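You operate a simulated robot arm through the tools that you are given. There is no shell and no other tool. Be economical: measure what you need, move in short steps, check, and stop when the job is done.

You run a simulated two-armed robot. Do the job below in one go: nothing can be reset, and whatever is moved stays where it is left.

JOB
Shut the grey stirrer off, wipe its plate and plug the rod holder.
Fine: speed knob and switch off; beaker down on the unit beside the stirrer; sponge back where it lay. Set down upright: small beaker. What is to be rubbed or washed off counts as gone when no trace of it is left.
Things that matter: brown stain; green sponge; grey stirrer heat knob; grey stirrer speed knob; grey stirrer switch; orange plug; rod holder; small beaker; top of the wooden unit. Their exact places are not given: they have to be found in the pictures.

It is judged by the outcome, as a careful person would: the job done as asked, and still so three seconds after it is handed in. It fails if anything else is knocked over, pushed out of place, dropped, spilled or broken.

ROBOT AND FRAMES
Two 7-joint arms with two-finger parallel grippers on one trunk, on a base that drives. Base frame: it is fixed to the floor where the robot stands at the start and does not move with it; the origin is under the middle of the robot, x ahead of it, y to its left, z up. Readings come in m, rad, newtons and seconds.
The left shoulder is at the start at [0.05, 0.165, 1.23], the right one opposite. With the tool pointing down near the work surface each hand reaches from about 0.1 to 0.62 m from the robot's upright axis, wherever it stands, measured 20 degrees to its own side. Places, roughly: brown stain [0.5, 0, 1]; grey stirrer heat knob [0.4, -0.1, 0.9]; grey stirrer speed knob [0.4, 0, 0.9]; grey stirrer switch [0.4, 0, 0.9]; rod holder [0.5, -0.1, 1]; small beaker [1.75, 0, 0.75]; top of the wooden unit [1, -0.2, 0.9]. Payload 3.91 kg a hand.
The tool frame of a hand sits at the grasp point between the pads (the TCP): z along the fingers, y along the line on which they close. The tips reach 0.03 m beyond it. The gripper opens to 0.11 m. The fingers are 0.02 m wide and 0.01 m thick; the gripper's body (0.048 by 0.112 m) begins 0.055 m behind the TCP.
Orientation is that of the tool frame in the base frame, as a unit quaternion [x, y, z, w]. With the fingers straight down and closing along the base's y, the tool's x points along the base's -x, its y along +y and its z along -z.

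CONTROLS
- The arms move only by the tool move_arm. It takes "left_increments", "right_increments" or both (then of equal length, played together; a hand with none holds still); each is a list that holds one entry, the list of rows, each a list of 6 numbers: the shift along the tool's x, y, z in m, then the turn, a rotation vector about the tool's x, y, z in rad. In form: [[[dx, dy, dz, wx, wy, wz], ...]]. A call has 1 to 20 rows; each row is the pose to reach, as a shift and turn from the pose commanded when the call began, along the tool's axes at that moment. "left_fingers" and "right_fingers" are, for a hand that has rows, the opening, from 0 (shut) to 1 (fully open), set as the call begins (left out, the last holds). Rows are played at 5 a second. More than 0.05 m and 0.15 rad between two rows, or a gripper value outside its range, and nothing of the call is played. A pose out of reach is approached as far as the arm can. The call stops where the force on the tool passes 40 N (or 10 N more than at its start, if that is more) or the arm is blocked; 0.2 s more then pass. The fingers move at their own pace (about 0.045 m/s each) and stop on an object; they squeeze with about 43 N. The grip force told is the motor's: it shows also when the fingers shut on nothing. Time passes only in rows, and 0.2 s behind the last, so rows that repeat a pose let the fingers close. It gives the time, the measured TCP pose, the force on the tool (base axes), the opening and the grip force at its end, in the units of the frame above (readings bear some noise), with the torque about the TCP (base axes, N m) and any sound that the robot's microphone picked up, and new pictures: "views" is both (left out), scene, wrist or none (wrist: the cameras of the hands that moved).
- Cameras (640 x 400 px; columns grow to the right, rows downward): "scene" is now at [0.114, -0.017, 1.3989]; the picture's right is [-0.18, -0.98, 0.00], its down [-0.58, 0.11, -0.81] and it looks along [0.80, -0.15, -0.59] (base axes); focal length 221 px, centre (320, 200). "left" rides on the left gripper at [0.073, -0.017, -0.103] in its tool frame; the picture's right is [0.23, 0.97, 0.00], its down [-0.76, 0.18, -0.62] and it looks along [-0.61, 0.14, 0.78] (tool axes); focal length 222 px, centre (320, 200). "right" rides on the right gripper at [0.072, 0.017, -0.103] in its tool frame; the picture's right is [-0.23, 0.97, 0.00], its down [-0.76, -0.18, -0.62] and it looks along [-0.61, -0.14, 0.78] (tool axes); focal length 222 px, centre (320, 200).
- move_column(by): slides the trunk up (or, below 0, down) by that many m; the arms and the scene camera ride with it, the base frame stays. It gives what a move gives, with no picture.
- steer(legs): drives the robot by 1 to 6 legs, each [ahead, left, turn to the left] in m, m and rad, along the robot's own axes; the way and the turn of a leg run together, so that a leg with both is an arc; at most 1.5 m and 3.142 rad a leg. The arms and the cameras ride along, it lands a little off, and it stops where it bumps. It gives what a move gives, and a new picture of the scene camera.
- pan_tilt(pan, tilt): turns the head with the scene camera to pan (to the left, within 1.396 rad either way) and tilt (down, from -0.506 to 1.204), counted from straight ahead of the robot. It gives what a move gives, and a new picture of the scene camera.
- point_at(camera, pixels): there is no depth. For up to 12 entries [column, row, z] of the newest picture of that camera ("zoom" is the newest enlarged one), the place [x, y] in the base frame at which the ray of that pixel passes the height z, good to about 0.002 m. The clock stands still meanwhile.
- enlarge(camera, box): a new picture of the part [left, top, right, bottom] of that camera's present view, enlarged. The clock stands still meanwhile.
- sign_off(): hands the job in; it is judged then, once.

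Keep the steps short. Do not move on a guess: measure, check each grasp and each placing, and mend mistakes. In all there are 80 turns and 260 pictures (those below and enlarged ones count). Leave the grippers open and the arms clear of the work at the hand-in unless told otherwise, and finish with a single line.

The tools are called after "Call:" as a command line: name --argument value ..., lists and objects as JSON in quotes. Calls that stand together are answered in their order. move_arm: Moves the arms, as the interface text tells. Its arguments: {"type":"object","properties":{"left_increments":{"type":"array"},"left_fingers":{"type":"number"},"right_increments":{"type":"array"},"right_fingers":{"type":"number"},"views":{"type":"string","enum":["both","scene","wrist","none"]}},"required":[]} The other tools are called the same way: move_column (by) slides the trunk up or down; steer (legs) drives the base; pan_tilt (pan, tilt) turns the head that bears the scene camera; point_at (camera, pixels) gives the place at which the rays of pixels pass given heights; enlarge (camera, box) takes an enlarged picture of a part of a camera's view; sign_off () hands the job in.

At the start:

```text
time: 0.0
left_ee_pos: [0.4035, 0.1012, 1.212]
left_ee_rot: [-0.001, 1.0, 0.0, -0.001]
left_ft_force: [0.5, -0.3, -0.5]
left_torque: [-0.07, 0.04, 0.0]
left_grip_width: 0.1098
left_grip_force: 0.2
right_ee_pos: [0.2524, -0.139, 1.2724]
right_ee_rot: [0.0, 1.0, 0.001, 0.001]
right_ft_force: [0.0, 0.0, -0.4]
right_torque: [-0.02, 0.0, 0.01]
right_grip_width: 0.1101
right_grip_force: 0.1
trunk travel left (down, up): [-0.45, 0.053]
robot x, y, heading: [-0.0009, 0.0003, 0.001]
head pan, tilt: [-0.183, 0.628]
```

scene: 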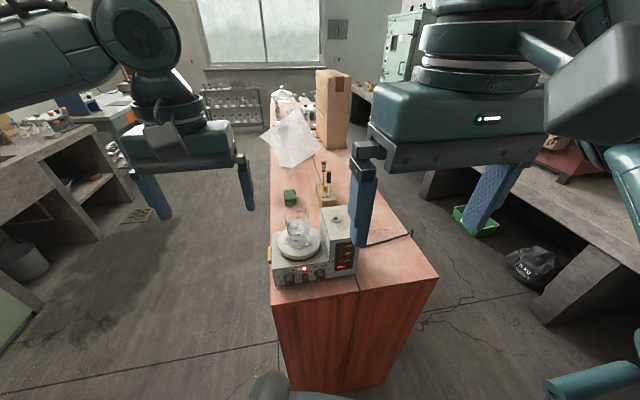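
right: 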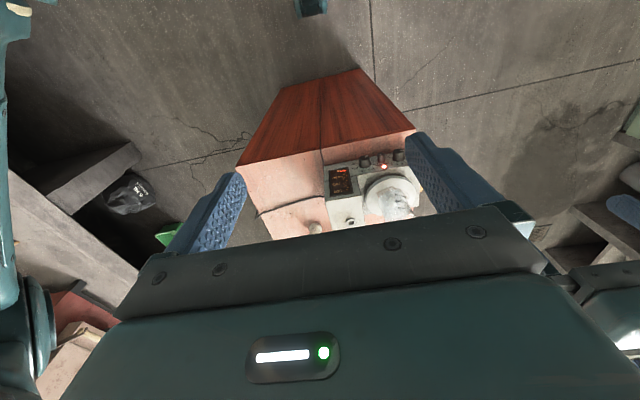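
left: 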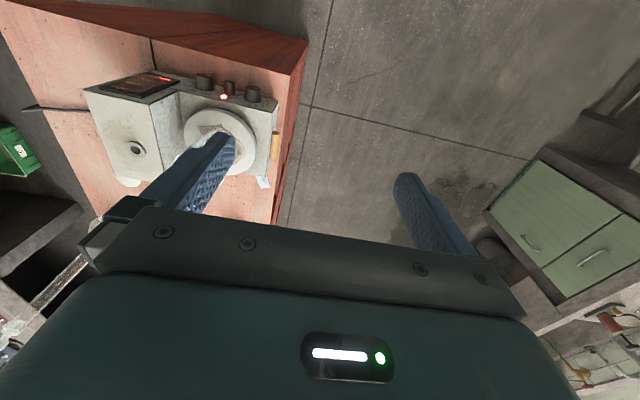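

I see the stirrer on the near end of the wooden unit, with a glass on its plate and a green sponge behind it. I'll enlarge the scene view before measuring.

Call:
enlarge --camera "scene" --box '[250, 180, 410, 300]'

Call:
enlarge --camera "left" --box '[60, 60, 300, 210]'

Call:
enlarge --camera "scene" --box '[240, 80, 380, 190]'

```text
3.33 times, centred on (330, 240) of scene
```

zoom: 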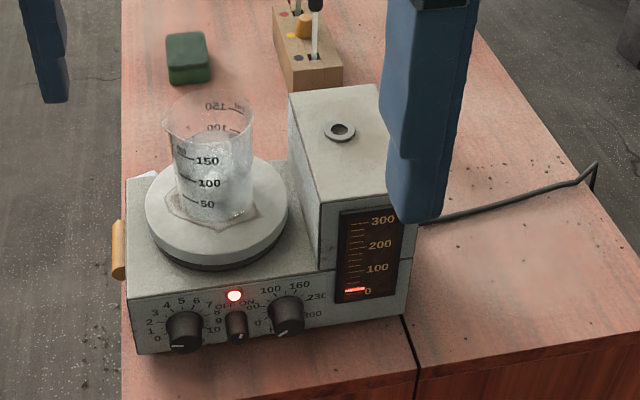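

```text
2.67 times, centred on (180, 135) of left
```

zoom: 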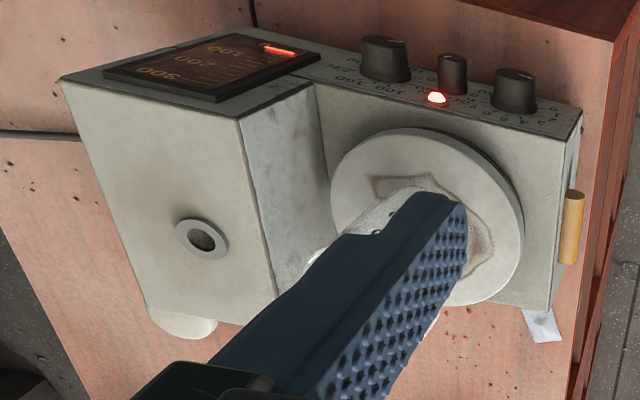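

```text
3.64 times, centred on (310, 135) of scene
```

zoom: 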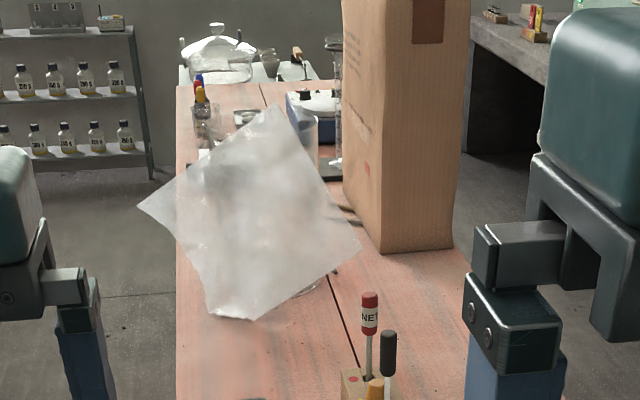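

The beaker stands on the plate over a brown stain. The rod holder ring is on top of the tall block. I'll tilt the head down and clear the right hand out of the view.

Call:
move_arm --right_increments '[[[0.0, -0.04, 0, 0, 0, 0], [0.0, -0.08, 0, 0, 0, 0], [0.0, -0.12, 0, 0, 0, 0], [0.0, -0.16, 0, 0, 0, 0]]]' --left_increments '[[[0.0, 0.04, 0, 0, 0, 0], [0.0, 0.08, 0, 0, 0, 0], [0.0, 0.12, 0, 0, 0, 0], [0.0, 0.16, 0, 0, 0, 0]]]' --views "none"

Call:
pan_tilt --pan -0.1 --tilt 0.7

Call:
enlarge --camera "scene" --box '[240, 120, 400, 220]'

Call:
enlarge --camera "scene" --box '[260, 20, 380, 110]'

```text
time: 1.0
left_ee_pos: [0.4029, 0.2619, 1.2124]
left_ee_rot: [-0.001, 1.0, 0.0, 0.001]
left_ft_force: [-1.5, 0.5, 0.9]
left_torque: [0.02, -0.01, 0.0]
left_grip_width: 0.1099
left_grip_force: 0.1
right_ee_pos: [0.2526, -0.2977, 1.2726]
right_ee_rot: [-0.001, 1.0, 0.002, 0.001]
right_ft_force: [-0.4, -0.5, 0.0]
right_torque: [0.0, 0.01, -0.03]
right_grip_width: 0.11
right_grip_force: 0.0
trunk travel left (down, up): [-0.45, 0.053]
robot x, y, heading: [0.0002, -0.0019, -0.002]
head pan, tilt: [-0.183, 0.628]
```

```text
time: 1.7
left_ee_pos: [0.4057, 0.2609, 1.2125]
left_ee_rot: [-0.001, 1.0, 0.0, 0.0]
left_ft_force: [0.1, -0.1, 0.0]
left_torque: [-0.04, -0.03, -0.01]
left_grip_width: 0.1098
left_grip_force: 0.0
right_ee_pos: [0.2541, -0.2972, 1.2725]
right_ee_rot: [-0.001, 1.0, 0.001, 0.0]
right_ft_force: [-0.2, 0.8, 0.8]
right_torque: [0.02, -0.02, -0.03]
right_grip_width: 0.11
right_grip_force: 0.1
trunk travel left (down, up): [-0.45, 0.053]
robot x, y, heading: [0.0034, -0.0039, 0.002]
head pan, tilt: [-0.099, 0.7]
```

scene: 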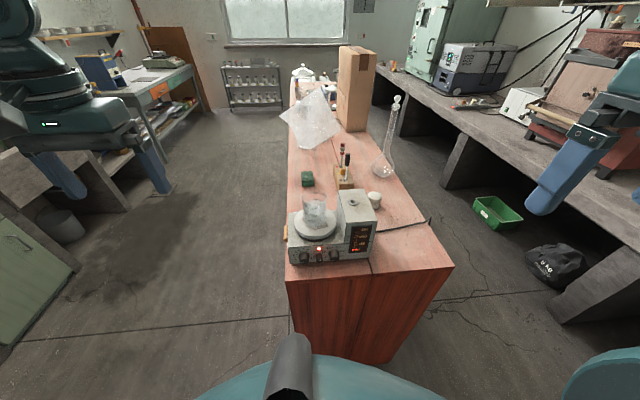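

```text
4.00 times, centred on (320, 170) of scene
```

zoom: 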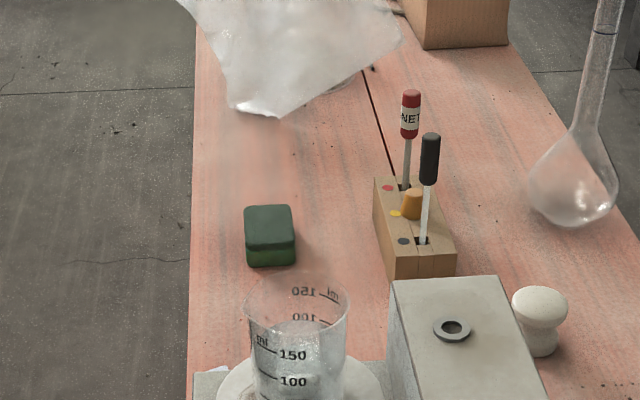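

```text
4.44 times, centred on (320, 65) of scene
```

zoom: 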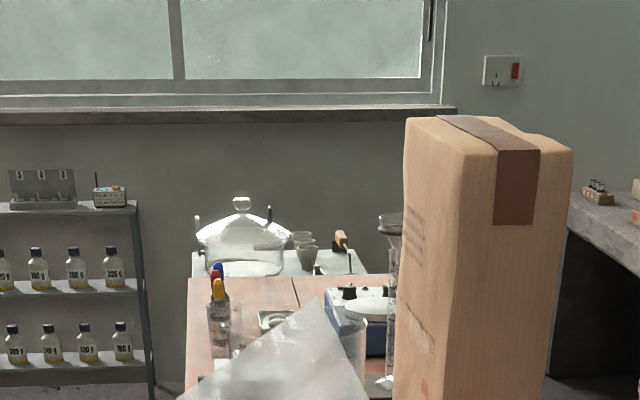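

The orange plug sits in the wooden rack by the yellow mark. I'll measure the key points and look closer at the front panel and the far table.

Call:
point_at --camera "scene" --pixels '[[316, 232, 1.0], [353, 202, 1.0], [343, 175, 0.95], [307, 184, 0.9], [373, 204, 0.9], [286, 266, 0.9], [454, 266, 0.9], [291, 90, 0.9], [317, 74, 0.75], [317, 80, 0.9], [383, 172, 0.9], [310, 147, 0.9]]'

Call:
enlarge --camera "scene" --box '[276, 185, 396, 275]'

Call:
enlarge --camera "scene" --box '[280, 55, 360, 105]'

```text
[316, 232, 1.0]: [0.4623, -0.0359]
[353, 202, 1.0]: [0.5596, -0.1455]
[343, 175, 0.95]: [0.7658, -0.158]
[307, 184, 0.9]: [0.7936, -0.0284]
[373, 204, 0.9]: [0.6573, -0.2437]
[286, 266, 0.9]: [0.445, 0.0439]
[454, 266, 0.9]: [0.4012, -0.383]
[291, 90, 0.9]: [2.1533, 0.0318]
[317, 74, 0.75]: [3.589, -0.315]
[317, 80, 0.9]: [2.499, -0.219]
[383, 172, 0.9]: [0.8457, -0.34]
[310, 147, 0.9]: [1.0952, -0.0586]
```

```text
4.44 times, centred on (336, 230) of scene
```

zoom: 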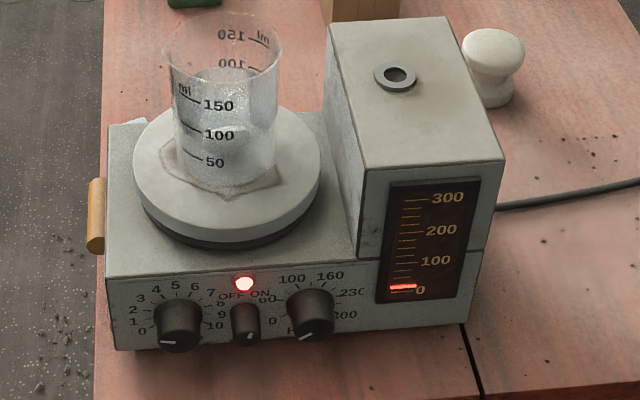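

```text
8.00 times, centred on (320, 80) of scene
```

zoom: 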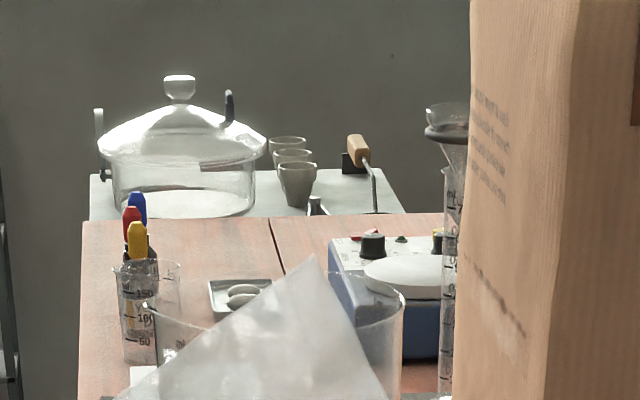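

I'll bring the right hand back over the front panel. That gives a close view from its wrist camera and a second bearing for heights.

Call:
move_arm --right_increments '[[[0.01, 0.045, 0, 0, 0, 0], [0.02, 0.09, 0, 0, 0, 0], [0.03, 0.135, 0.0, 0, 0, 0], [0.04, 0.17, 0.03, 0, 0, 0], [0.05, 0.2, 0.06, 0, 0, 0], [0.05, 0.23, 0.09, 0, 0, 0], [0.05, 0.24, 0.11, 0, 0, 0]]]' --views "both"

Call:
enlarge --camera "right" --box '[230, 40, 470, 190]'

```text
time: 2.8
left_ee_pos: [0.4032, 0.2609, 1.2128]
left_ee_rot: [-0.001, 1.0, -0.001, 0.0]
left_ft_force: [0.3, -0.2, 0.3]
left_torque: [0.0, -0.02, -0.03]
left_grip_width: 0.1102
left_grip_force: 0.0
right_ee_pos: [0.2062, -0.1104, 1.2303]
right_ee_rot: [-0.008, 1.0, 0.004, -0.007]
right_ft_force: [0.5, 0.8, 0.9]
right_torque: [-0.05, 0.09, -0.03]
right_grip_width: 0.1104
right_grip_force: 0.0
trunk travel left (down, up): [-0.45, 0.053]
robot x, y, heading: [0.0001, 0.0016, 0.002]
head pan, tilt: [-0.099, 0.7]
stopped in row 5 (right hand): the force on the tool passed its limit at 126 N (the readings are from after the stop); the commanded pose is now the measured one
```

scene: 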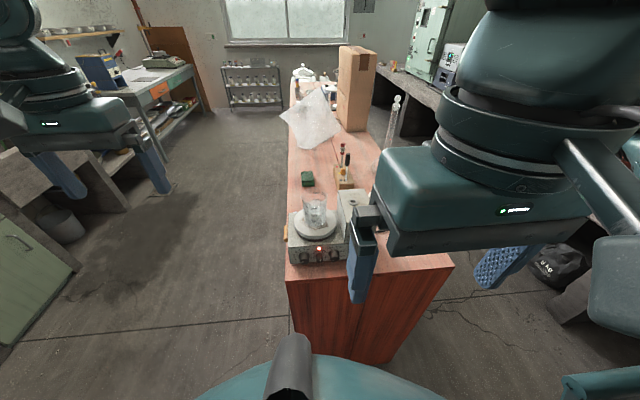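
right: 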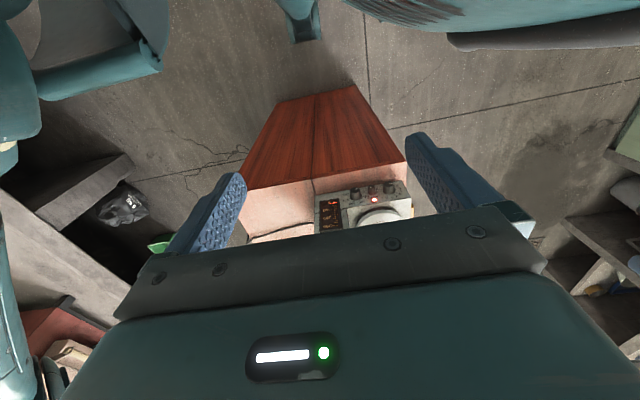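

```text
2.67 times, centred on (350, 115) of right
```

zoom: 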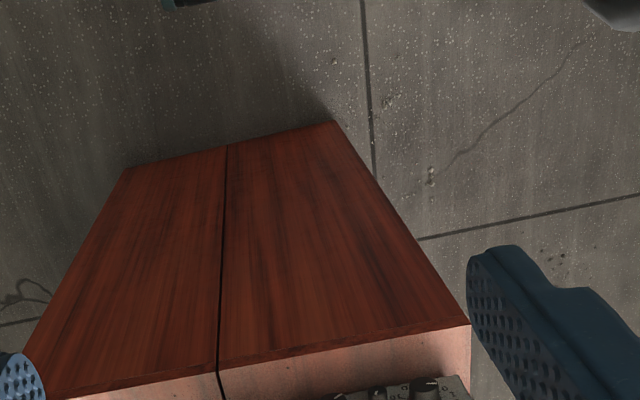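

The stop was the right arm folding against the robot itself. I'll back it off, then drive back 0.2 m for working room.

Call:
move_arm --right_increments '[[[-0.03, -0.02, -0.02, 0, 0, 0], [-0.06, -0.04, -0.02, 0, 0, 0]]]' --views "none"

Call:
steer --legs '[[-0.2, 0, 0]]'

Call:
enlarge --camera "right" --box '[240, 120, 480, 270]'

```text
time: 3.4
left_ee_pos: [0.404, 0.2612, 1.2124]
left_ee_rot: [-0.001, 1.0, 0.0, 0.0]
left_ft_force: [-0.4, -0.8, 0.4]
left_torque: [0.01, 0.01, 0.0]
left_grip_width: 0.1101
left_grip_force: 0.1
right_ee_pos: [0.2674, -0.1503, 1.2487]
right_ee_rot: [-0.007, 1.0, 0.006, -0.007]
right_ft_force: [-0.5, 0.0, 0.0]
right_torque: [0.0, 0.03, 0.03]
right_grip_width: 0.1098
right_grip_force: 0.1
trunk travel left (down, up): [-0.45, 0.053]
robot x, y, heading: [0.0005, 0.0019, -0.001]
head pan, tilt: [-0.099, 0.7]
```

```text
time: 5.0
left_ee_pos: [0.2057, 0.2604, 1.2126]
left_ee_rot: [-0.002, 1.0, 0.0, 0.001]
left_ft_force: [-0.4, -0.5, 1.0]
left_torque: [0.02, -0.01, -0.01]
left_grip_width: 0.11
left_grip_force: 0.1
right_ee_pos: [0.0679, -0.1489, 1.2488]
right_ee_rot: [-0.007, 1.0, 0.004, -0.008]
right_ft_force: [-0.3, -0.7, 0.4]
right_torque: [0.03, -0.03, -0.04]
right_grip_width: 0.1099
right_grip_force: 0.0
trunk travel left (down, up): [-0.45, 0.053]
robot x, y, heading: [-0.2013, -0.001, 0.003]
head pan, tilt: [-0.099, 0.7]
```

scene: 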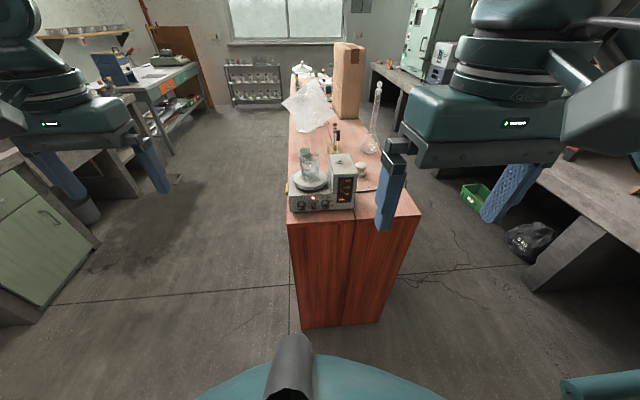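

```text
2.67 times, centred on (360, 195) of right
```

zoom: 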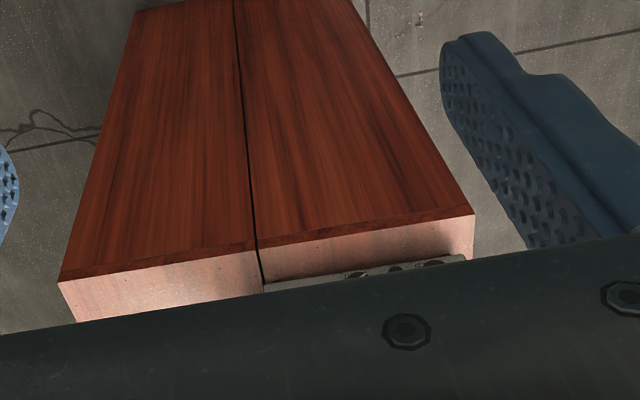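

There's room now. I'll pitch the right hand to point forward (tool z along +x) in front of the panel, staying clear of the unit.

Call:
move_arm --right_increments '[[[-0.03, 0, 0.0, 0, -0.14, 0], [-0.06, 0, 0.0, 0, -0.28, 0], [-0.09, 0, 0.01, 0, -0.42, 0], [-0.12, 0, 0.03, 0, -0.56, 0], [-0.15, 0, 0.05, 0, -0.7, 0], [-0.17, 0, 0.07, 0, -0.84, 0], [-0.19, 0, 0.09, 0, -0.98, 0], [-0.2, 0, 0.11, 0, -1.12, 0], [-0.2, 0, 0.13, 0, -1.26, 0], [-0.2, 0, 0.15, 0, -1.4, 0], [-0.2, 0, 0.17, 0, -1.5, 0], [-0.2, 0.0, 0.2, 0, -1.57, 0]]]'

Call:
enlarge --camera "right" --box '[200, 100, 440, 250]'

```text
time: 7.6
left_ee_pos: [0.208, 0.2599, 1.2115]
left_ee_rot: [-0.001, 1.0, 0.0, -0.001]
left_ft_force: [0.3, -0.5, -1.0]
left_torque: [0.05, 0.01, 0.02]
left_grip_width: 0.1097
left_grip_force: 0.0
right_ee_pos: [0.2515, -0.0846, 1.0823]
right_ee_rot: [0.008, 0.714, 0.005, 0.7]
right_ft_force: [-1.7, 2.2, -0.7]
right_torque: [-0.05, -0.13, -0.19]
right_grip_width: 0.1099
right_grip_force: 0.0
right hand out of reach, approached as far as the arm can: row 9, 10, 11, 12
trunk travel left (down, up): [-0.45, 0.053]
robot x, y, heading: [-0.1995, 0.0008, 0.002]
head pan, tilt: [-0.099, 0.7]
```

scene: 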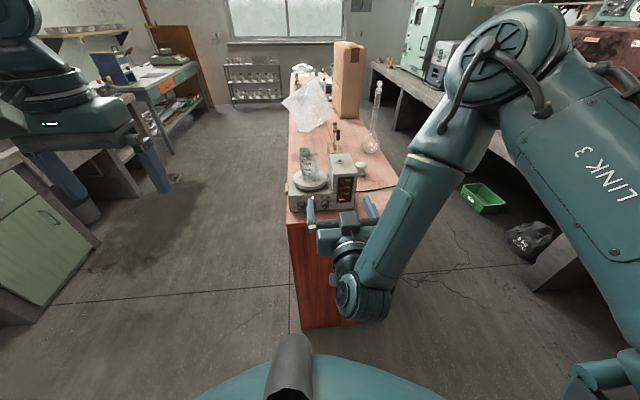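
right: 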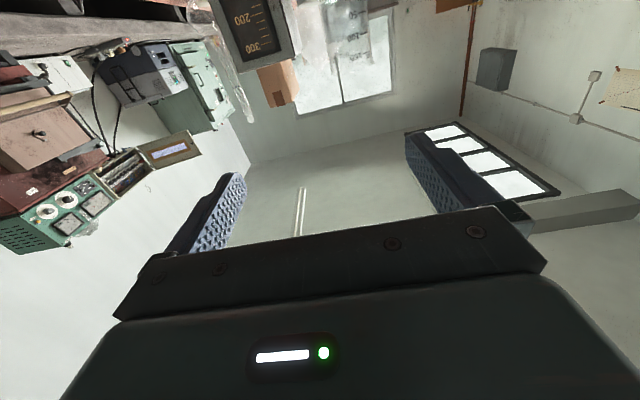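

```text
2.67 times, centred on (320, 175) of right
```

zoom: 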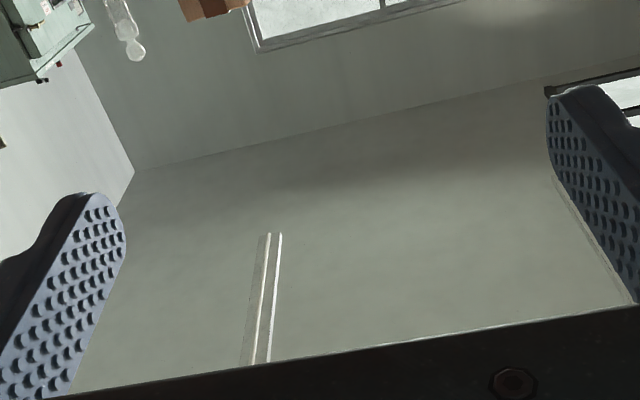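

The hand is horizontal now. I'll check the panel in the scene view from this second base position to triangulate.

Call:
enlarge --camera "scene" --box '[280, 140, 376, 220]'

```text
5.00 times, centred on (328, 180) of scene
```

zoom: 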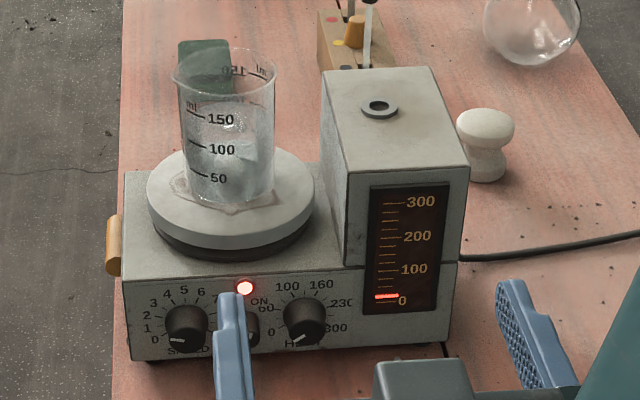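

Heat knob reads 0; the speed knob is unclear. I'll lower the right hand by 0.12 m so its camera faces the panel.

Call:
move_arm --right_increments '[[[0.04, 0, 0.0, 0, 0, 0], [0.08, 0, 0.0, 0, 0, 0], [0.12, 0, 0.0, 0, 0, 0], [0.12, 0, 0.0, 0, 0, 0]]]' --views "wrist"

Call:
enlarge --camera "right" --box '[220, 0, 460, 150]'

```text
time: 8.6
left_ee_pos: [0.2045, 0.2626, 1.2123]
left_ee_rot: [-0.002, 1.0, 0.0, 0.0]
left_ft_force: [-0.2, -0.4, 0.7]
left_torque: [0.0, 0.01, 0.03]
left_grip_width: 0.11
left_grip_force: 0.1
right_ee_pos: [0.232, -0.0273, 1.0054]
right_ee_rot: [-0.001, 0.713, 0.008, 0.701]
right_ft_force: [0.4, 0.0, 0.2]
right_torque: [0.05, -0.02, -0.02]
right_grip_width: 0.1099
right_grip_force: 0.0
right hand out of reach, approached as far as the arm can: row 1, 2, 3, 4
trunk travel left (down, up): [-0.45, 0.053]
robot x, y, heading: [-0.1964, 0.0006, -0.0]
head pan, tilt: [-0.099, 0.7]
```

right: 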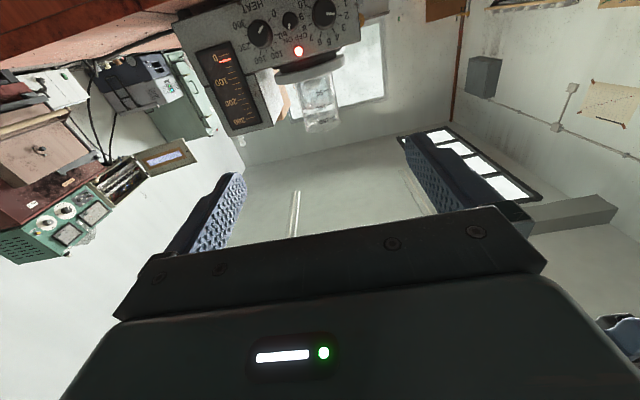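

```text
2.67 times, centred on (340, 75) of right
```

zoom: 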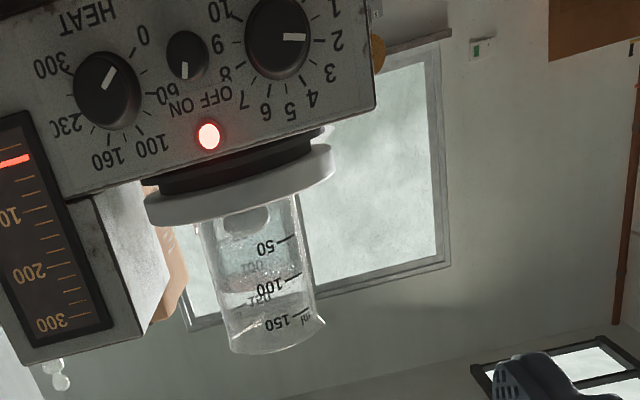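

Clear view: the speed knob points to about 2 (image inverted) and heat is at 0. I'll enlarge the knobs and switch more, and measure them.

Call:
point_at --camera "right" --pixels '[[323, 13, 0.9], [323, 13, 0.92], [290, 20, 0.9], [260, 33, 0.9], [299, 50, 0.94], [361, 40, 0.98]]'

Call:
enlarge --camera "right" --box '[240, 0, 352, 70]'

Call:
pan_tilt --pan -0.1 --tilt 0.62

Call:
enlarge --camera "scene" --box '[280, 165, 376, 245]'

```text
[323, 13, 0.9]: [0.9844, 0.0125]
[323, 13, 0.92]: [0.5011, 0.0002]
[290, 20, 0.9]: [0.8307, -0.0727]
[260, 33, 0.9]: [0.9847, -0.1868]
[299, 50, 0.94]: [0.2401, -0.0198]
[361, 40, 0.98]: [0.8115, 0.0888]
```

```text
5.71 times, centred on (296, 35) of right
```

zoom: 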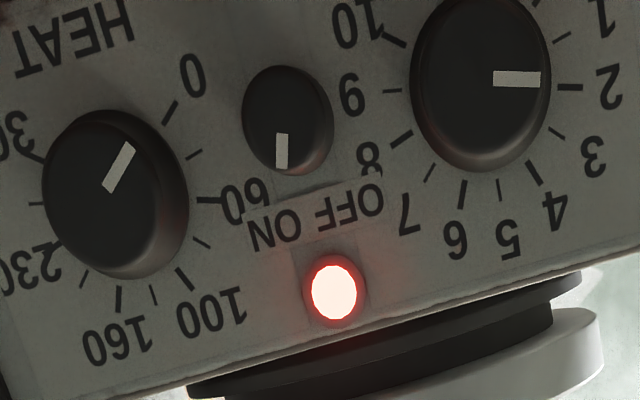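

```text
time: 9.3
left_ee_pos: [0.2071, 0.2609, 1.2123]
left_ee_rot: [-0.002, 1.0, 0.0, 0.0]
left_ft_force: [0.2, -0.7, -0.3]
left_torque: [0.0, 0.04, 0.0]
left_grip_width: 0.11
left_grip_force: 0.0
right_ee_pos: [0.2329, -0.028, 1.0051]
right_ee_rot: [0.0, 0.713, 0.006, 0.701]
right_ft_force: [-0.3, 0.2, 0.0]
right_torque: [0.01, 0.0, 0.01]
right_grip_width: 0.11
right_grip_force: 0.0
trunk travel left (down, up): [-0.45, 0.053]
robot x, y, heading: [-0.1961, -0.0001, 0.003]
head pan, tilt: [-0.099, 0.62]
```

scene: 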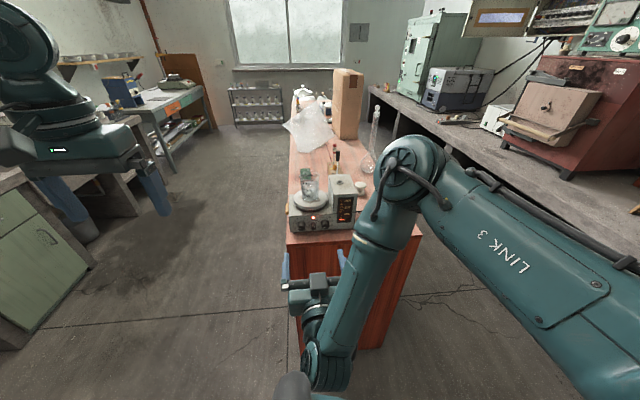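

```text
5.00 times, centred on (328, 205) of scene
```

zoom: 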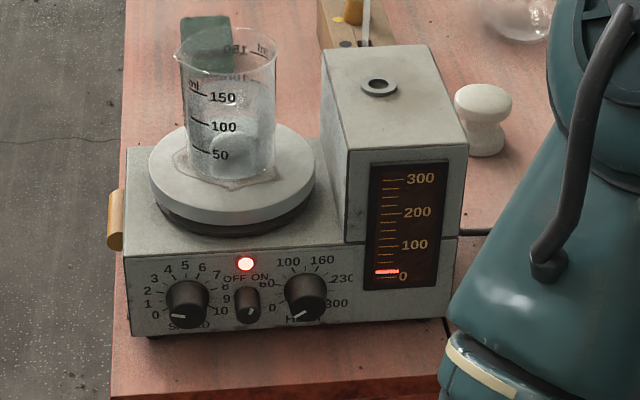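

I'll intersect the scene-camera rays at z≈0.92 to get the knobs' x, plus measure plate, plug, sponge and other points.

Call:
point_at --camera "scene" --pixels '[[317.6, 225.8, 0.923], [329.4, 225.6, 0.92], [341, 224.4, 0.922], [326.6, 199, 1.0], [326.6, 199, 0.98], [355.8, 182.2, 1.0], [355.8, 182.2, 1.03], [304.8, 218, 0.88], [305, 232, 0.88], [367.7, 228, 0.88], [303, 245, 0.88]]'

```text
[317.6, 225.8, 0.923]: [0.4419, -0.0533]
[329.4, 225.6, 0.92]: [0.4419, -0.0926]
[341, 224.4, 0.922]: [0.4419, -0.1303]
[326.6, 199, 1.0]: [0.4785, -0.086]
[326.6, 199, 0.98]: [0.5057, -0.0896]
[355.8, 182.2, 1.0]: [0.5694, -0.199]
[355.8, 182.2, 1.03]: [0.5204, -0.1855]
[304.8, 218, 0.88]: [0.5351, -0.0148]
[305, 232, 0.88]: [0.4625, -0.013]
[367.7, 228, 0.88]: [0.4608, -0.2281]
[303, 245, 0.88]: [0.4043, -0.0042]
```

My zoom pixel conversion was off (the box gets widened), so I'll re-measure directly with the zoom camera.

Call:
point_at --camera "zoom" --pixels '[[186, 310, 0.923], [247, 307, 0.92], [306, 302, 0.922], [232, 175, 1.0], [232, 175, 0.98], [379, 86, 1.0], [379, 86, 1.03], [125, 250, 0.95], [132, 336, 0.88], [112, 397, 0.88], [484, 145, 0.88], [344, 20, 0.93]]'

```text
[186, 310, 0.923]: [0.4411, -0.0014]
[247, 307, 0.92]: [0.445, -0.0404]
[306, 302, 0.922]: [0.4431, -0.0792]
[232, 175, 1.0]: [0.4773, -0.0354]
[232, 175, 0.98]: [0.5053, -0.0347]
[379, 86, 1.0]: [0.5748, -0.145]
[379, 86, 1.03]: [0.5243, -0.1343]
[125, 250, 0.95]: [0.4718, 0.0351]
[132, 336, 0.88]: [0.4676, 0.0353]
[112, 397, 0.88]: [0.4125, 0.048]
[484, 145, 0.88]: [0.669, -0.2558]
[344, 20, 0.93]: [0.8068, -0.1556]
```

The knobs agree between cameras: speed (0.443, -0.001, 0.922), switch (0.444, -0.039, 0.919), panel at x≈0.468. I'll move the right hand ahead toward the speed knob with the fingers set to about 36 mm.

Call:
move_arm --right_increments '[[[0.02, 0.01, 0.03, 0, 0, 0], [0.04, 0.02, 0.06, 0, 0, 0], [0.06, 0.025, 0.09, 0, 0, 0], [0.08, 0.027, 0.12, 0, 0, 0], [0.08, 0.027, 0.12, 0, 0, 0]]]' --right_fingers 0.35 --views "both"

```text
time: 10.5
left_ee_pos: [0.2066, 0.2611, 1.2114]
left_ee_rot: [-0.001, 1.0, 0.0, 0.0]
left_ft_force: [-0.3, -0.1, -0.6]
left_torque: [-0.02, -0.01, 0.01]
left_grip_width: 0.1101
left_grip_force: 0.1
right_ee_pos: [0.3356, 0.0424, 0.9725]
right_ee_rot: [-0.001, 0.715, 0.007, 0.699]
right_ft_force: [0.2, -0.1, 0.0]
right_torque: [-0.01, 0.01, -0.03]
right_grip_width: 0.0385
right_grip_force: 0.1
right hand out of reach, approached as far as the arm can: row 1, 2, 3, 4, 5
trunk travel left (down, up): [-0.45, 0.053]
robot x, y, heading: [-0.1966, -0.0004, -0.0]
head pan, tilt: [-0.099, 0.62]
```

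scene: 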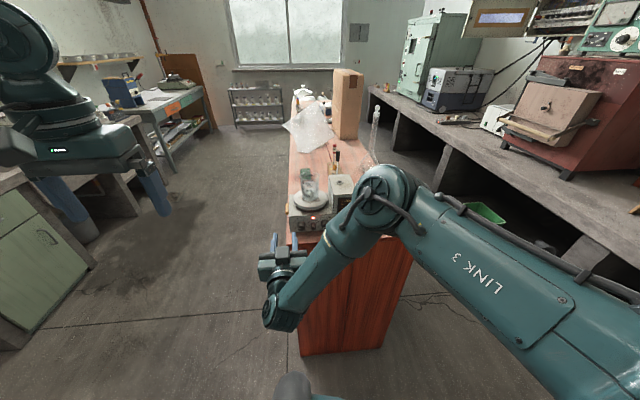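
right: 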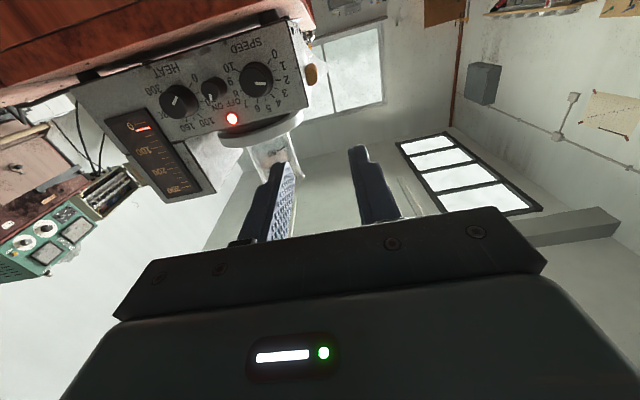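

The elbow has folded forward over the unit, which is a poor arm posture. I'll drive back 0.2 m, return the hand to pointing down farther out, and re-pitch from there.

Call:
steer --legs '[[-0.2, 0, 0]]'

Call:
move_arm --right_increments '[[[-0.03, -0.02, 0, 0, 0.14, 0], [-0.06, -0.04, 0, 0, 0.28, 0], [-0.09, -0.06, 0, 0, 0.42, 0], [-0.12, -0.08, 0, 0, 0.56, 0], [-0.15, -0.1, 0, 0, 0.7, 0], [-0.18, -0.12, 0, 0, 0.84, 0], [-0.2, -0.14, 0, 0, 0.98, 0], [-0.2, -0.16, 0, 0, 1.12, 0], [-0.2, -0.18, 0, 0, 1.26, 0], [-0.2, -0.2, 0, 0, 1.4, 0], [-0.2, -0.22, 0, 0, 1.5, 0], [-0.2, -0.24, 0, 0, 1.57, 0]]]' --views "scene"

```text
time: 12.1
left_ee_pos: [0.0067, 0.2606, 1.212]
left_ee_rot: [-0.001, 1.0, 0.001, 0.0]
left_ft_force: [-0.2, -0.6, 0.0]
left_torque: [0.02, -0.03, 0.03]
left_grip_width: 0.1101
left_grip_force: 0.0
right_ee_pos: [0.1377, 0.0415, 0.9733]
right_ee_rot: [0.001, 0.714, 0.005, 0.7]
right_ft_force: [0.3, -0.2, 0.3]
right_torque: [0.0, 0.04, -0.01]
right_grip_width: 0.0384
right_grip_force: 0.0
trunk travel left (down, up): [-0.45, 0.053]
robot x, y, heading: [-0.3935, -0.0003, -0.001]
head pan, tilt: [-0.099, 0.62]
```

scene: 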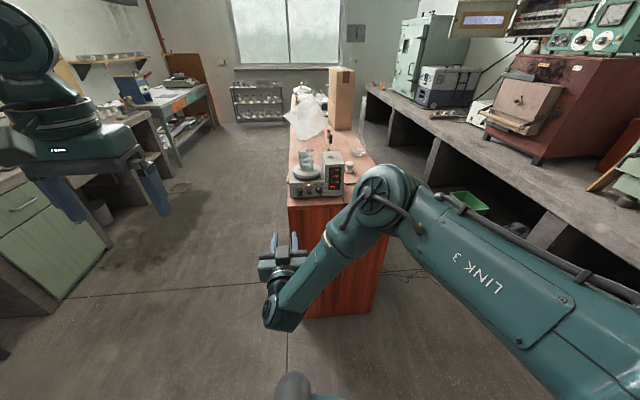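

```text
time: 14.7
left_ee_pos: [0.0084, 0.2601, 1.2112]
left_ee_rot: [-0.001, 1.0, 0.0, -0.001]
left_ft_force: [0.1, -0.8, -0.4]
left_torque: [0.03, -0.01, 0.01]
left_grip_width: 0.1098
left_grip_force: 0.1
right_ee_pos: [0.1431, -0.2012, 1.1709]
right_ee_rot: [-0.004, 1.0, 0.006, -0.011]
right_ft_force: [0.0, -0.5, 0.1]
right_torque: [0.02, 0.02, 0.02]
right_grip_width: 0.0387
right_grip_force: 0.2
trunk travel left (down, up): [-0.45, 0.053]
robot x, y, heading: [-0.3945, 0.0004, -0.001]
head pan, tilt: [-0.099, 0.62]
```

scene: 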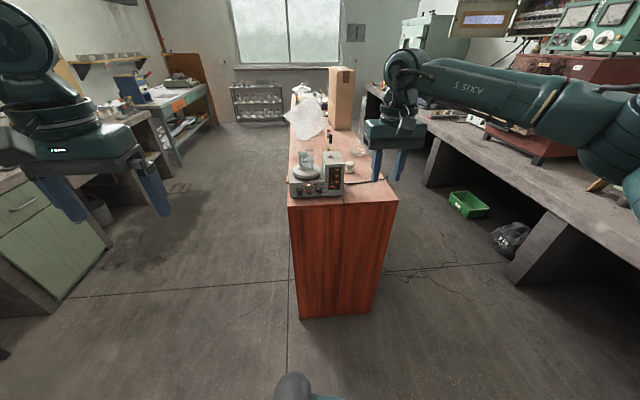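

The commanded pose tracks the measured one. With the elbow out to the side I'll pitch the right hand forward again, keeping well out from the robot.

Call:
move_arm --right_increments '[[[0.0, 0, 0.01, 0, -0.14, 0], [-0.01, 0, 0.02, 0, -0.28, 0], [-0.02, 0, 0.03, 0, -0.42, 0], [-0.03, 0, 0.05, 0, -0.56, 0], [-0.04, 0, 0.07, 0, -0.7, 0], [-0.05, 0, 0.09, 0, -0.84, 0], [-0.06, 0, 0.11, 0, -0.98, 0], [-0.07, 0, 0.13, 0, -1.12, 0], [-0.08, 0, 0.15, 0, -1.26, 0], [-0.09, 0, 0.17, 0, -1.4, 0], [-0.1, 0, 0.19, 0, -1.5, 0], [-0.1, 0.0, 0.2, 0, -1.57, 0]]]' --views "scene"

```text
time: 17.3
left_ee_pos: [0.0096, 0.2592, 1.2109]
left_ee_rot: [0.0, 1.0, 0.001, -0.001]
left_ft_force: [1.5, -2.0, -0.2]
left_torque: [0.18, 0.07, 0.01]
left_grip_width: 0.1102
left_grip_force: 0.0
right_ee_pos: [0.2553, -0.0717, 1.0493]
right_ee_rot: [0.04, 0.735, -0.026, 0.676]
right_ft_force: [-1.8, 11.1, -0.7]
right_torque: [-0.02, -0.06, -0.8]
right_grip_width: 0.0387
right_grip_force: 0.0
right hand out of reach, approached as far as the arm can: row 8, 9, 10, 11, 12
trunk travel left (down, up): [-0.45, 0.053]
robot x, y, heading: [-0.3978, 0.0014, 0.001]
head pan, tilt: [-0.099, 0.62]
```

scene: 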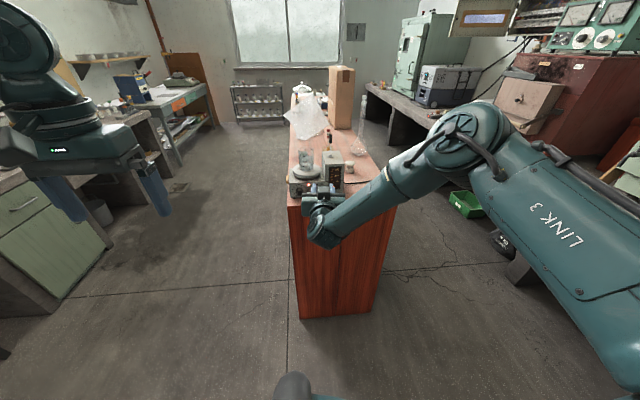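

The hand is nearly horizontal here, at the edge of the wrist limit. I'll relax the pitch to about 65° and lower the trunk, so the arm has room for fine moves.

Call:
move_arm --right_increments '[[[0, -0.01, 0.0, 0, 0.12, 0], [0, -0.02, 0.0, 0, 0.25, 0], [0, -0.03, 0.0, 0, 0.35, 0]]]' --views "none"

Call:
move_column --by -0.11

```text
time: 18.1
left_ee_pos: [0.0087, 0.2586, 1.2128]
left_ee_rot: [0.0, 1.0, 0.0, 0.0]
left_ft_force: [0.6, -0.2, -0.7]
left_torque: [0.0, -0.02, 0.05]
left_grip_width: 0.11
left_grip_force: 0.1
right_ee_pos: [0.2482, -0.0965, 1.0484]
right_ee_rot: [0.036, 0.843, -0.02, 0.537]
right_ft_force: [-0.8, -0.5, -0.2]
right_torque: [-0.02, 0.05, 0.04]
right_grip_width: 0.0385
right_grip_force: 0.1
trunk travel left (down, up): [-0.45, 0.053]
robot x, y, heading: [-0.3967, 0.0025, -0.004]
head pan, tilt: [-0.099, 0.62]
```

```text
time: 19.5
left_ee_pos: [0.0079, 0.2603, 1.1014]
left_ee_rot: [-0.001, 1.0, 0.0, 0.0]
left_ft_force: [-0.4, -0.3, 0.5]
left_torque: [-0.02, 0.01, -0.04]
left_grip_width: 0.1102
left_grip_force: 0.1
right_ee_pos: [0.2489, -0.0954, 0.9395]
right_ee_rot: [0.035, 0.842, -0.02, 0.538]
right_ft_force: [-0.2, -0.2, 0.3]
right_torque: [-0.01, 0.01, 0.05]
right_grip_width: 0.0384
right_grip_force: 0.1
trunk travel left (down, up): [-0.34, 0.163]
robot x, y, heading: [-0.3951, -0.0001, 0.002]
head pan, tilt: [-0.099, 0.62]
```

Hand pitch is about 25° below horizontal. I'll drive ahead 0.13 and left 0.09 so the fingers face the speed knob, with the tips still 3 cm short of it.

Call:
steer --legs '[[0.13, 0.09, 0]]'

Call:
enlarge --camera "right" --box '[200, 0, 440, 150]'

Call:
enlarge --camera "scene" --box '[240, 150, 400, 250]'

```text
time: 20.9
left_ee_pos: [0.1377, 0.3496, 1.1005]
left_ee_rot: [-0.001, 1.0, -0.001, 0.0]
left_ft_force: [-0.1, 0.6, 0.2]
left_torque: [-0.06, 0.01, 0.03]
left_grip_width: 0.1101
left_grip_force: 0.0
right_ee_pos: [0.3779, -0.0073, 0.9391]
right_ee_rot: [0.035, 0.843, -0.02, 0.537]
right_ft_force: [1.0, 0.0, -0.9]
right_torque: [0.0, -0.01, 0.02]
right_grip_width: 0.0385
right_grip_force: 0.2
trunk travel left (down, up): [-0.34, 0.163]
robot x, y, heading: [-0.2641, 0.0912, -0.001]
head pan, tilt: [-0.099, 0.62]
```

scene: 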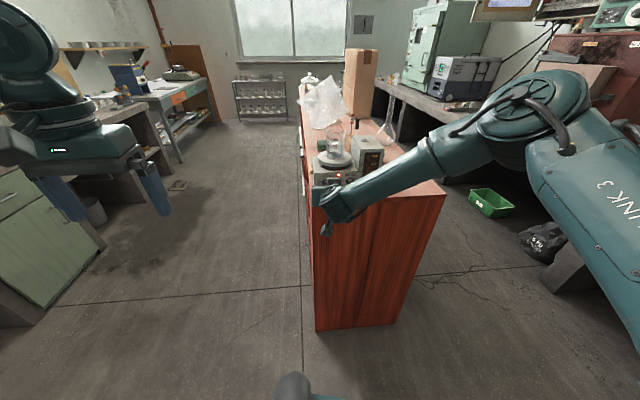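

```text
2.67 times, centred on (320, 75) of right
```

zoom: 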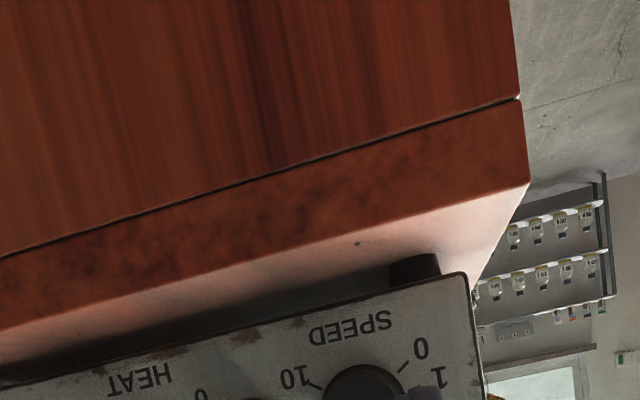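

```text
4.00 times, centred on (320, 200) of scene
```

zoom: 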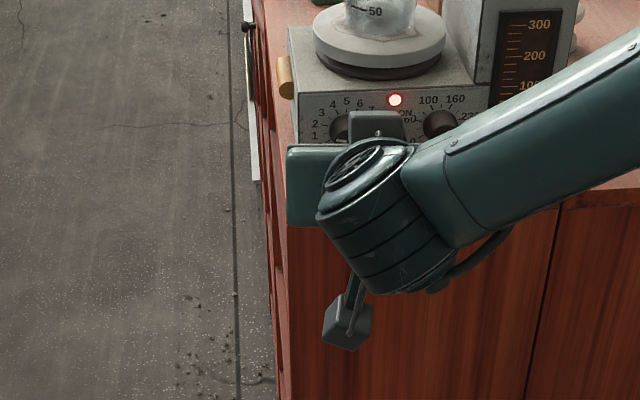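

I'll take the wrist picture with a small alignment: yaw +0.08, y +0.006, and forward 2.5 cm.

Call:
move_arm --right_increments '[[[-0.001, 0.003, 0.01, -0.036, 0, -0.017], [-0.002, 0.006, 0.02, -0.073, 0, -0.034], [-0.002, 0.006, 0.02, -0.073, 0, -0.034]]]' --views "wrist"

Call:
enlarge --camera "right" --box '[200, 90, 440, 240]'

```text
time: 21.7
left_ee_pos: [0.1375, 0.3494, 1.1034]
left_ee_rot: [-0.001, 1.0, 0.001, 0.0]
left_ft_force: [-0.4, -0.5, -0.4]
left_torque: [-0.02, 0.03, 0.02]
left_grip_width: 0.1102
left_grip_force: 0.0
right_ee_pos: [0.3972, -0.0029, 0.9307]
right_ee_rot: [0.002, 0.843, 0.001, 0.538]
right_ft_force: [0.6, 0.1, 0.2]
right_torque: [0.01, 0.01, -0.03]
right_grip_width: 0.0383
right_grip_force: 0.1
trunk travel left (down, up): [-0.34, 0.163]
robot x, y, heading: [-0.2659, 0.0889, 0.001]
head pan, tilt: [-0.099, 0.62]
```

right: 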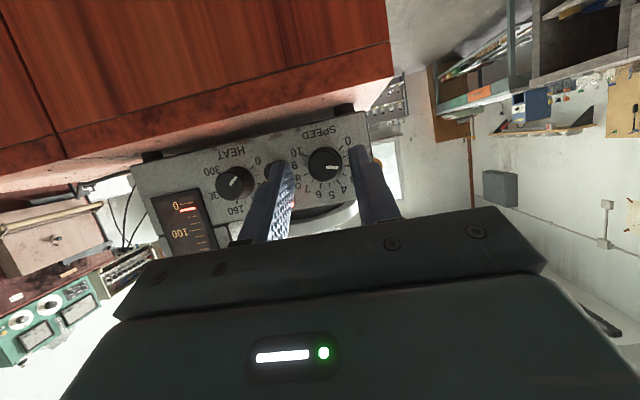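

```text
2.67 times, centred on (320, 165) of right
```

zoom: 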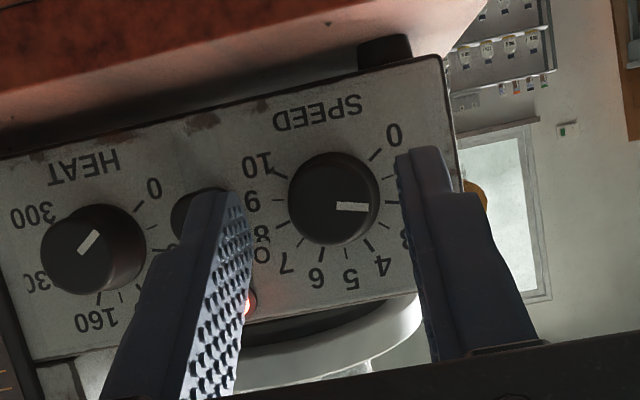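

The fingers straddle the speed knob. I'll check the knob centres with this closer view.

Call:
point_at --camera "zoom" --pixels '[[335, 198, 0.92], [335, 198, 0.925], [335, 198, 0.915], [80, 248, 0.92], [80, 248, 0.925], [376, 158, 0.906], [272, 168, 0.906], [442, 57, 0.885]]'

```text
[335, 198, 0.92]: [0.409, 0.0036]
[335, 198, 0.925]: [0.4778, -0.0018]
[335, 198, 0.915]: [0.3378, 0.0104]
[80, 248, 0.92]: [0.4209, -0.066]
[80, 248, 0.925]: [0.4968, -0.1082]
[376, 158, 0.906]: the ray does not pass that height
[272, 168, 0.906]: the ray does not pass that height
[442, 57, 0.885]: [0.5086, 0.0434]
```

The knob centre is (0.443, 0.001, 0.922). I'll advance to straddle it, then close.

Call:
move_arm --right_increments '[[[-0.004, 0.002, 0.011, 0, 0, 0], [-0.008, 0.004, 0.022, 0, 0, 0], [-0.0125, 0.004, 0.034, 0, 0, 0]]]' --views "none"

Call:
move_arm --right_increments '[[[0, 0, 0, 0, 0, 0], [0, 0, 0, 0, 0, 0], [0, 0, 0, 0, 0, 0]]]' --right_fingers 0 --views "wrist"

Call:
enlarge --camera "right" --box '[200, 90, 440, 240]'

```text
time: 22.6
left_ee_pos: [0.1323, 0.3485, 1.1053]
left_ee_rot: [0.0, 1.0, 0.001, 0.003]
left_ft_force: [-0.6, -0.7, -0.3]
left_torque: [-0.01, 0.01, -0.01]
left_grip_width: 0.1106
left_grip_force: 0.1
right_ee_pos: [0.4249, 0.0038, 0.9301]
right_ee_rot: [0.001, 0.844, 0.003, 0.537]
right_ft_force: [-31.4, -4.1, 15.0]
right_torque: [-0.38, -0.34, -0.84]
right_grip_width: 0.0409
right_grip_force: 2.2
trunk travel left (down, up): [-0.34, 0.163]
robot x, y, heading: [-0.2705, 0.0869, -0.0]
head pan, tilt: [-0.099, 0.62]
stopped in row 3 (right hand): the force on the tool passed its limit at 48 N (the readings are from after the stop); the commanded pose is now the measured one
```

```text
time: 23.2
left_ee_pos: [0.1321, 0.3453, 1.1047]
left_ee_rot: [0.001, 1.0, 0.0, 0.002]
left_ft_force: [0.4, 0.1, -0.4]
left_torque: [0.04, -0.02, 0.0]
left_grip_width: 0.1099
left_grip_force: 0.2
right_ee_pos: [0.4246, -0.0011, 0.9296]
right_ee_rot: [0.003, 0.844, 0.0, 0.536]
right_ft_force: [-31.0, -10.1, 14.2]
right_torque: [0.11, -0.43, 0.92]
right_grip_width: 0.0255
right_grip_force: 36.1
trunk travel left (down, up): [-0.34, 0.163]
robot x, y, heading: [-0.2696, 0.086, -0.003]
head pan, tilt: [-0.099, 0.62]
stopped in row 2 (right hand): the force on the tool passed its limit at 48 N (the readings are from after the stop); the commanded pose is now the measured one
```

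right: 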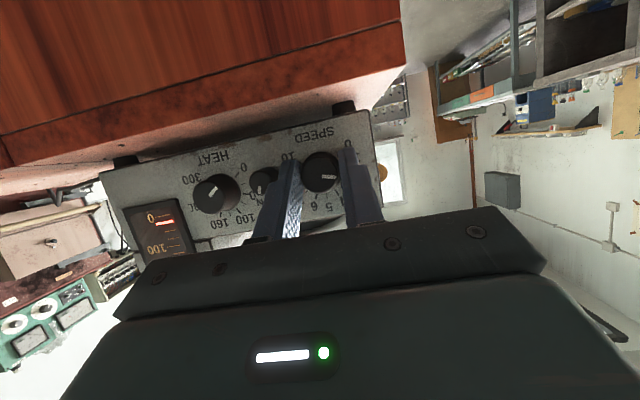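

```text
2.67 times, centred on (320, 165) of right
```

zoom: 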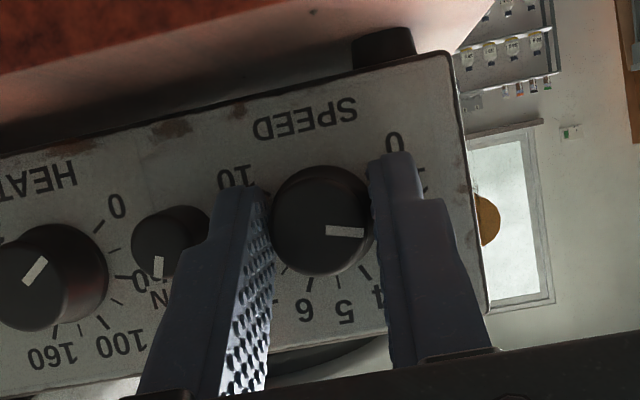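

The tips touch the panel (31 N along x). I'll open, back off 6 mm and close again.

Call:
move_arm --right_increments '[[[0.0, 0, -0.003, 0, 0, 0], [0.002, 0.002, -0.006, 0, 0, 0], [0.002, 0.002, -0.006, 0, 0, 0]]]' --right_fingers 0.33 --views "none"

Call:
move_arm --right_increments '[[[0, 0, 0, 0, 0, 0], [0, 0, 0, 0, 0, 0], [0, 0, 0, 0, 0, 0]]]' --right_fingers 0 --views "wrist"

Call:
enlarge --camera "right" --box '[200, 90, 440, 240]'

```text
time: 24.0
left_ee_pos: [0.1365, 0.3476, 1.1019]
left_ee_rot: [0.001, 1.0, 0.0, -0.001]
left_ft_force: [-1.0, -0.2, -0.1]
left_torque: [0.0, 0.02, 0.0]
left_grip_width: 0.1099
left_grip_force: 0.1
right_ee_pos: [0.4214, 0.004, 0.925]
right_ee_rot: [0.001, 0.846, 0.002, 0.533]
right_ft_force: [-0.9, -0.1, 0.6]
right_torque: [0.01, -0.05, 0.0]
right_grip_width: 0.0362
right_grip_force: 0.0
trunk travel left (down, up): [-0.34, 0.163]
robot x, y, heading: [-0.267, 0.0936, -0.001]
head pan, tilt: [-0.099, 0.62]
```

```text
time: 24.8
left_ee_pos: [0.136, 0.3469, 1.1023]
left_ee_rot: [0.0, 1.0, 0.002, 0.0]
left_ft_force: [0.0, 0.6, 0.2]
left_torque: [0.01, 0.01, 0.02]
left_grip_width: 0.1099
left_grip_force: 0.0
right_ee_pos: [0.4227, -0.002, 0.9248]
right_ee_rot: [0.005, 0.845, -0.001, 0.534]
right_ft_force: [-3.7, -16.2, -2.2]
right_torque: [-0.02, 0.14, -0.41]
right_grip_width: 0.0245
right_grip_force: 44.8
trunk travel left (down, up): [-0.34, 0.163]
robot x, y, heading: [-0.2677, 0.0884, -0.008]
head pan, tilt: [-0.099, 0.62]
```

right: 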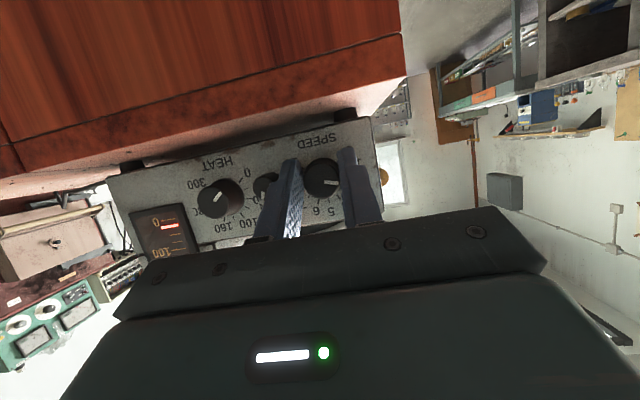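

```text
2.67 times, centred on (320, 165) of right
```

zoom: 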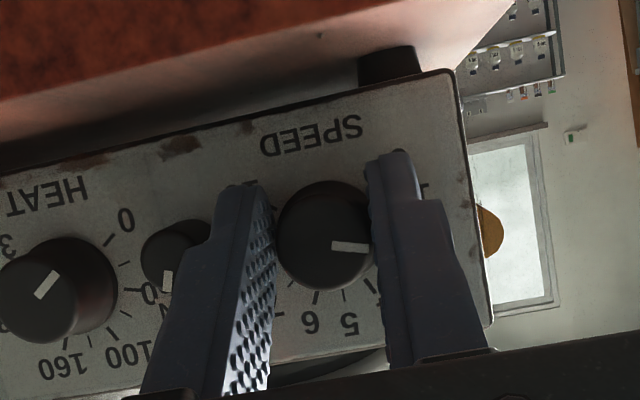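

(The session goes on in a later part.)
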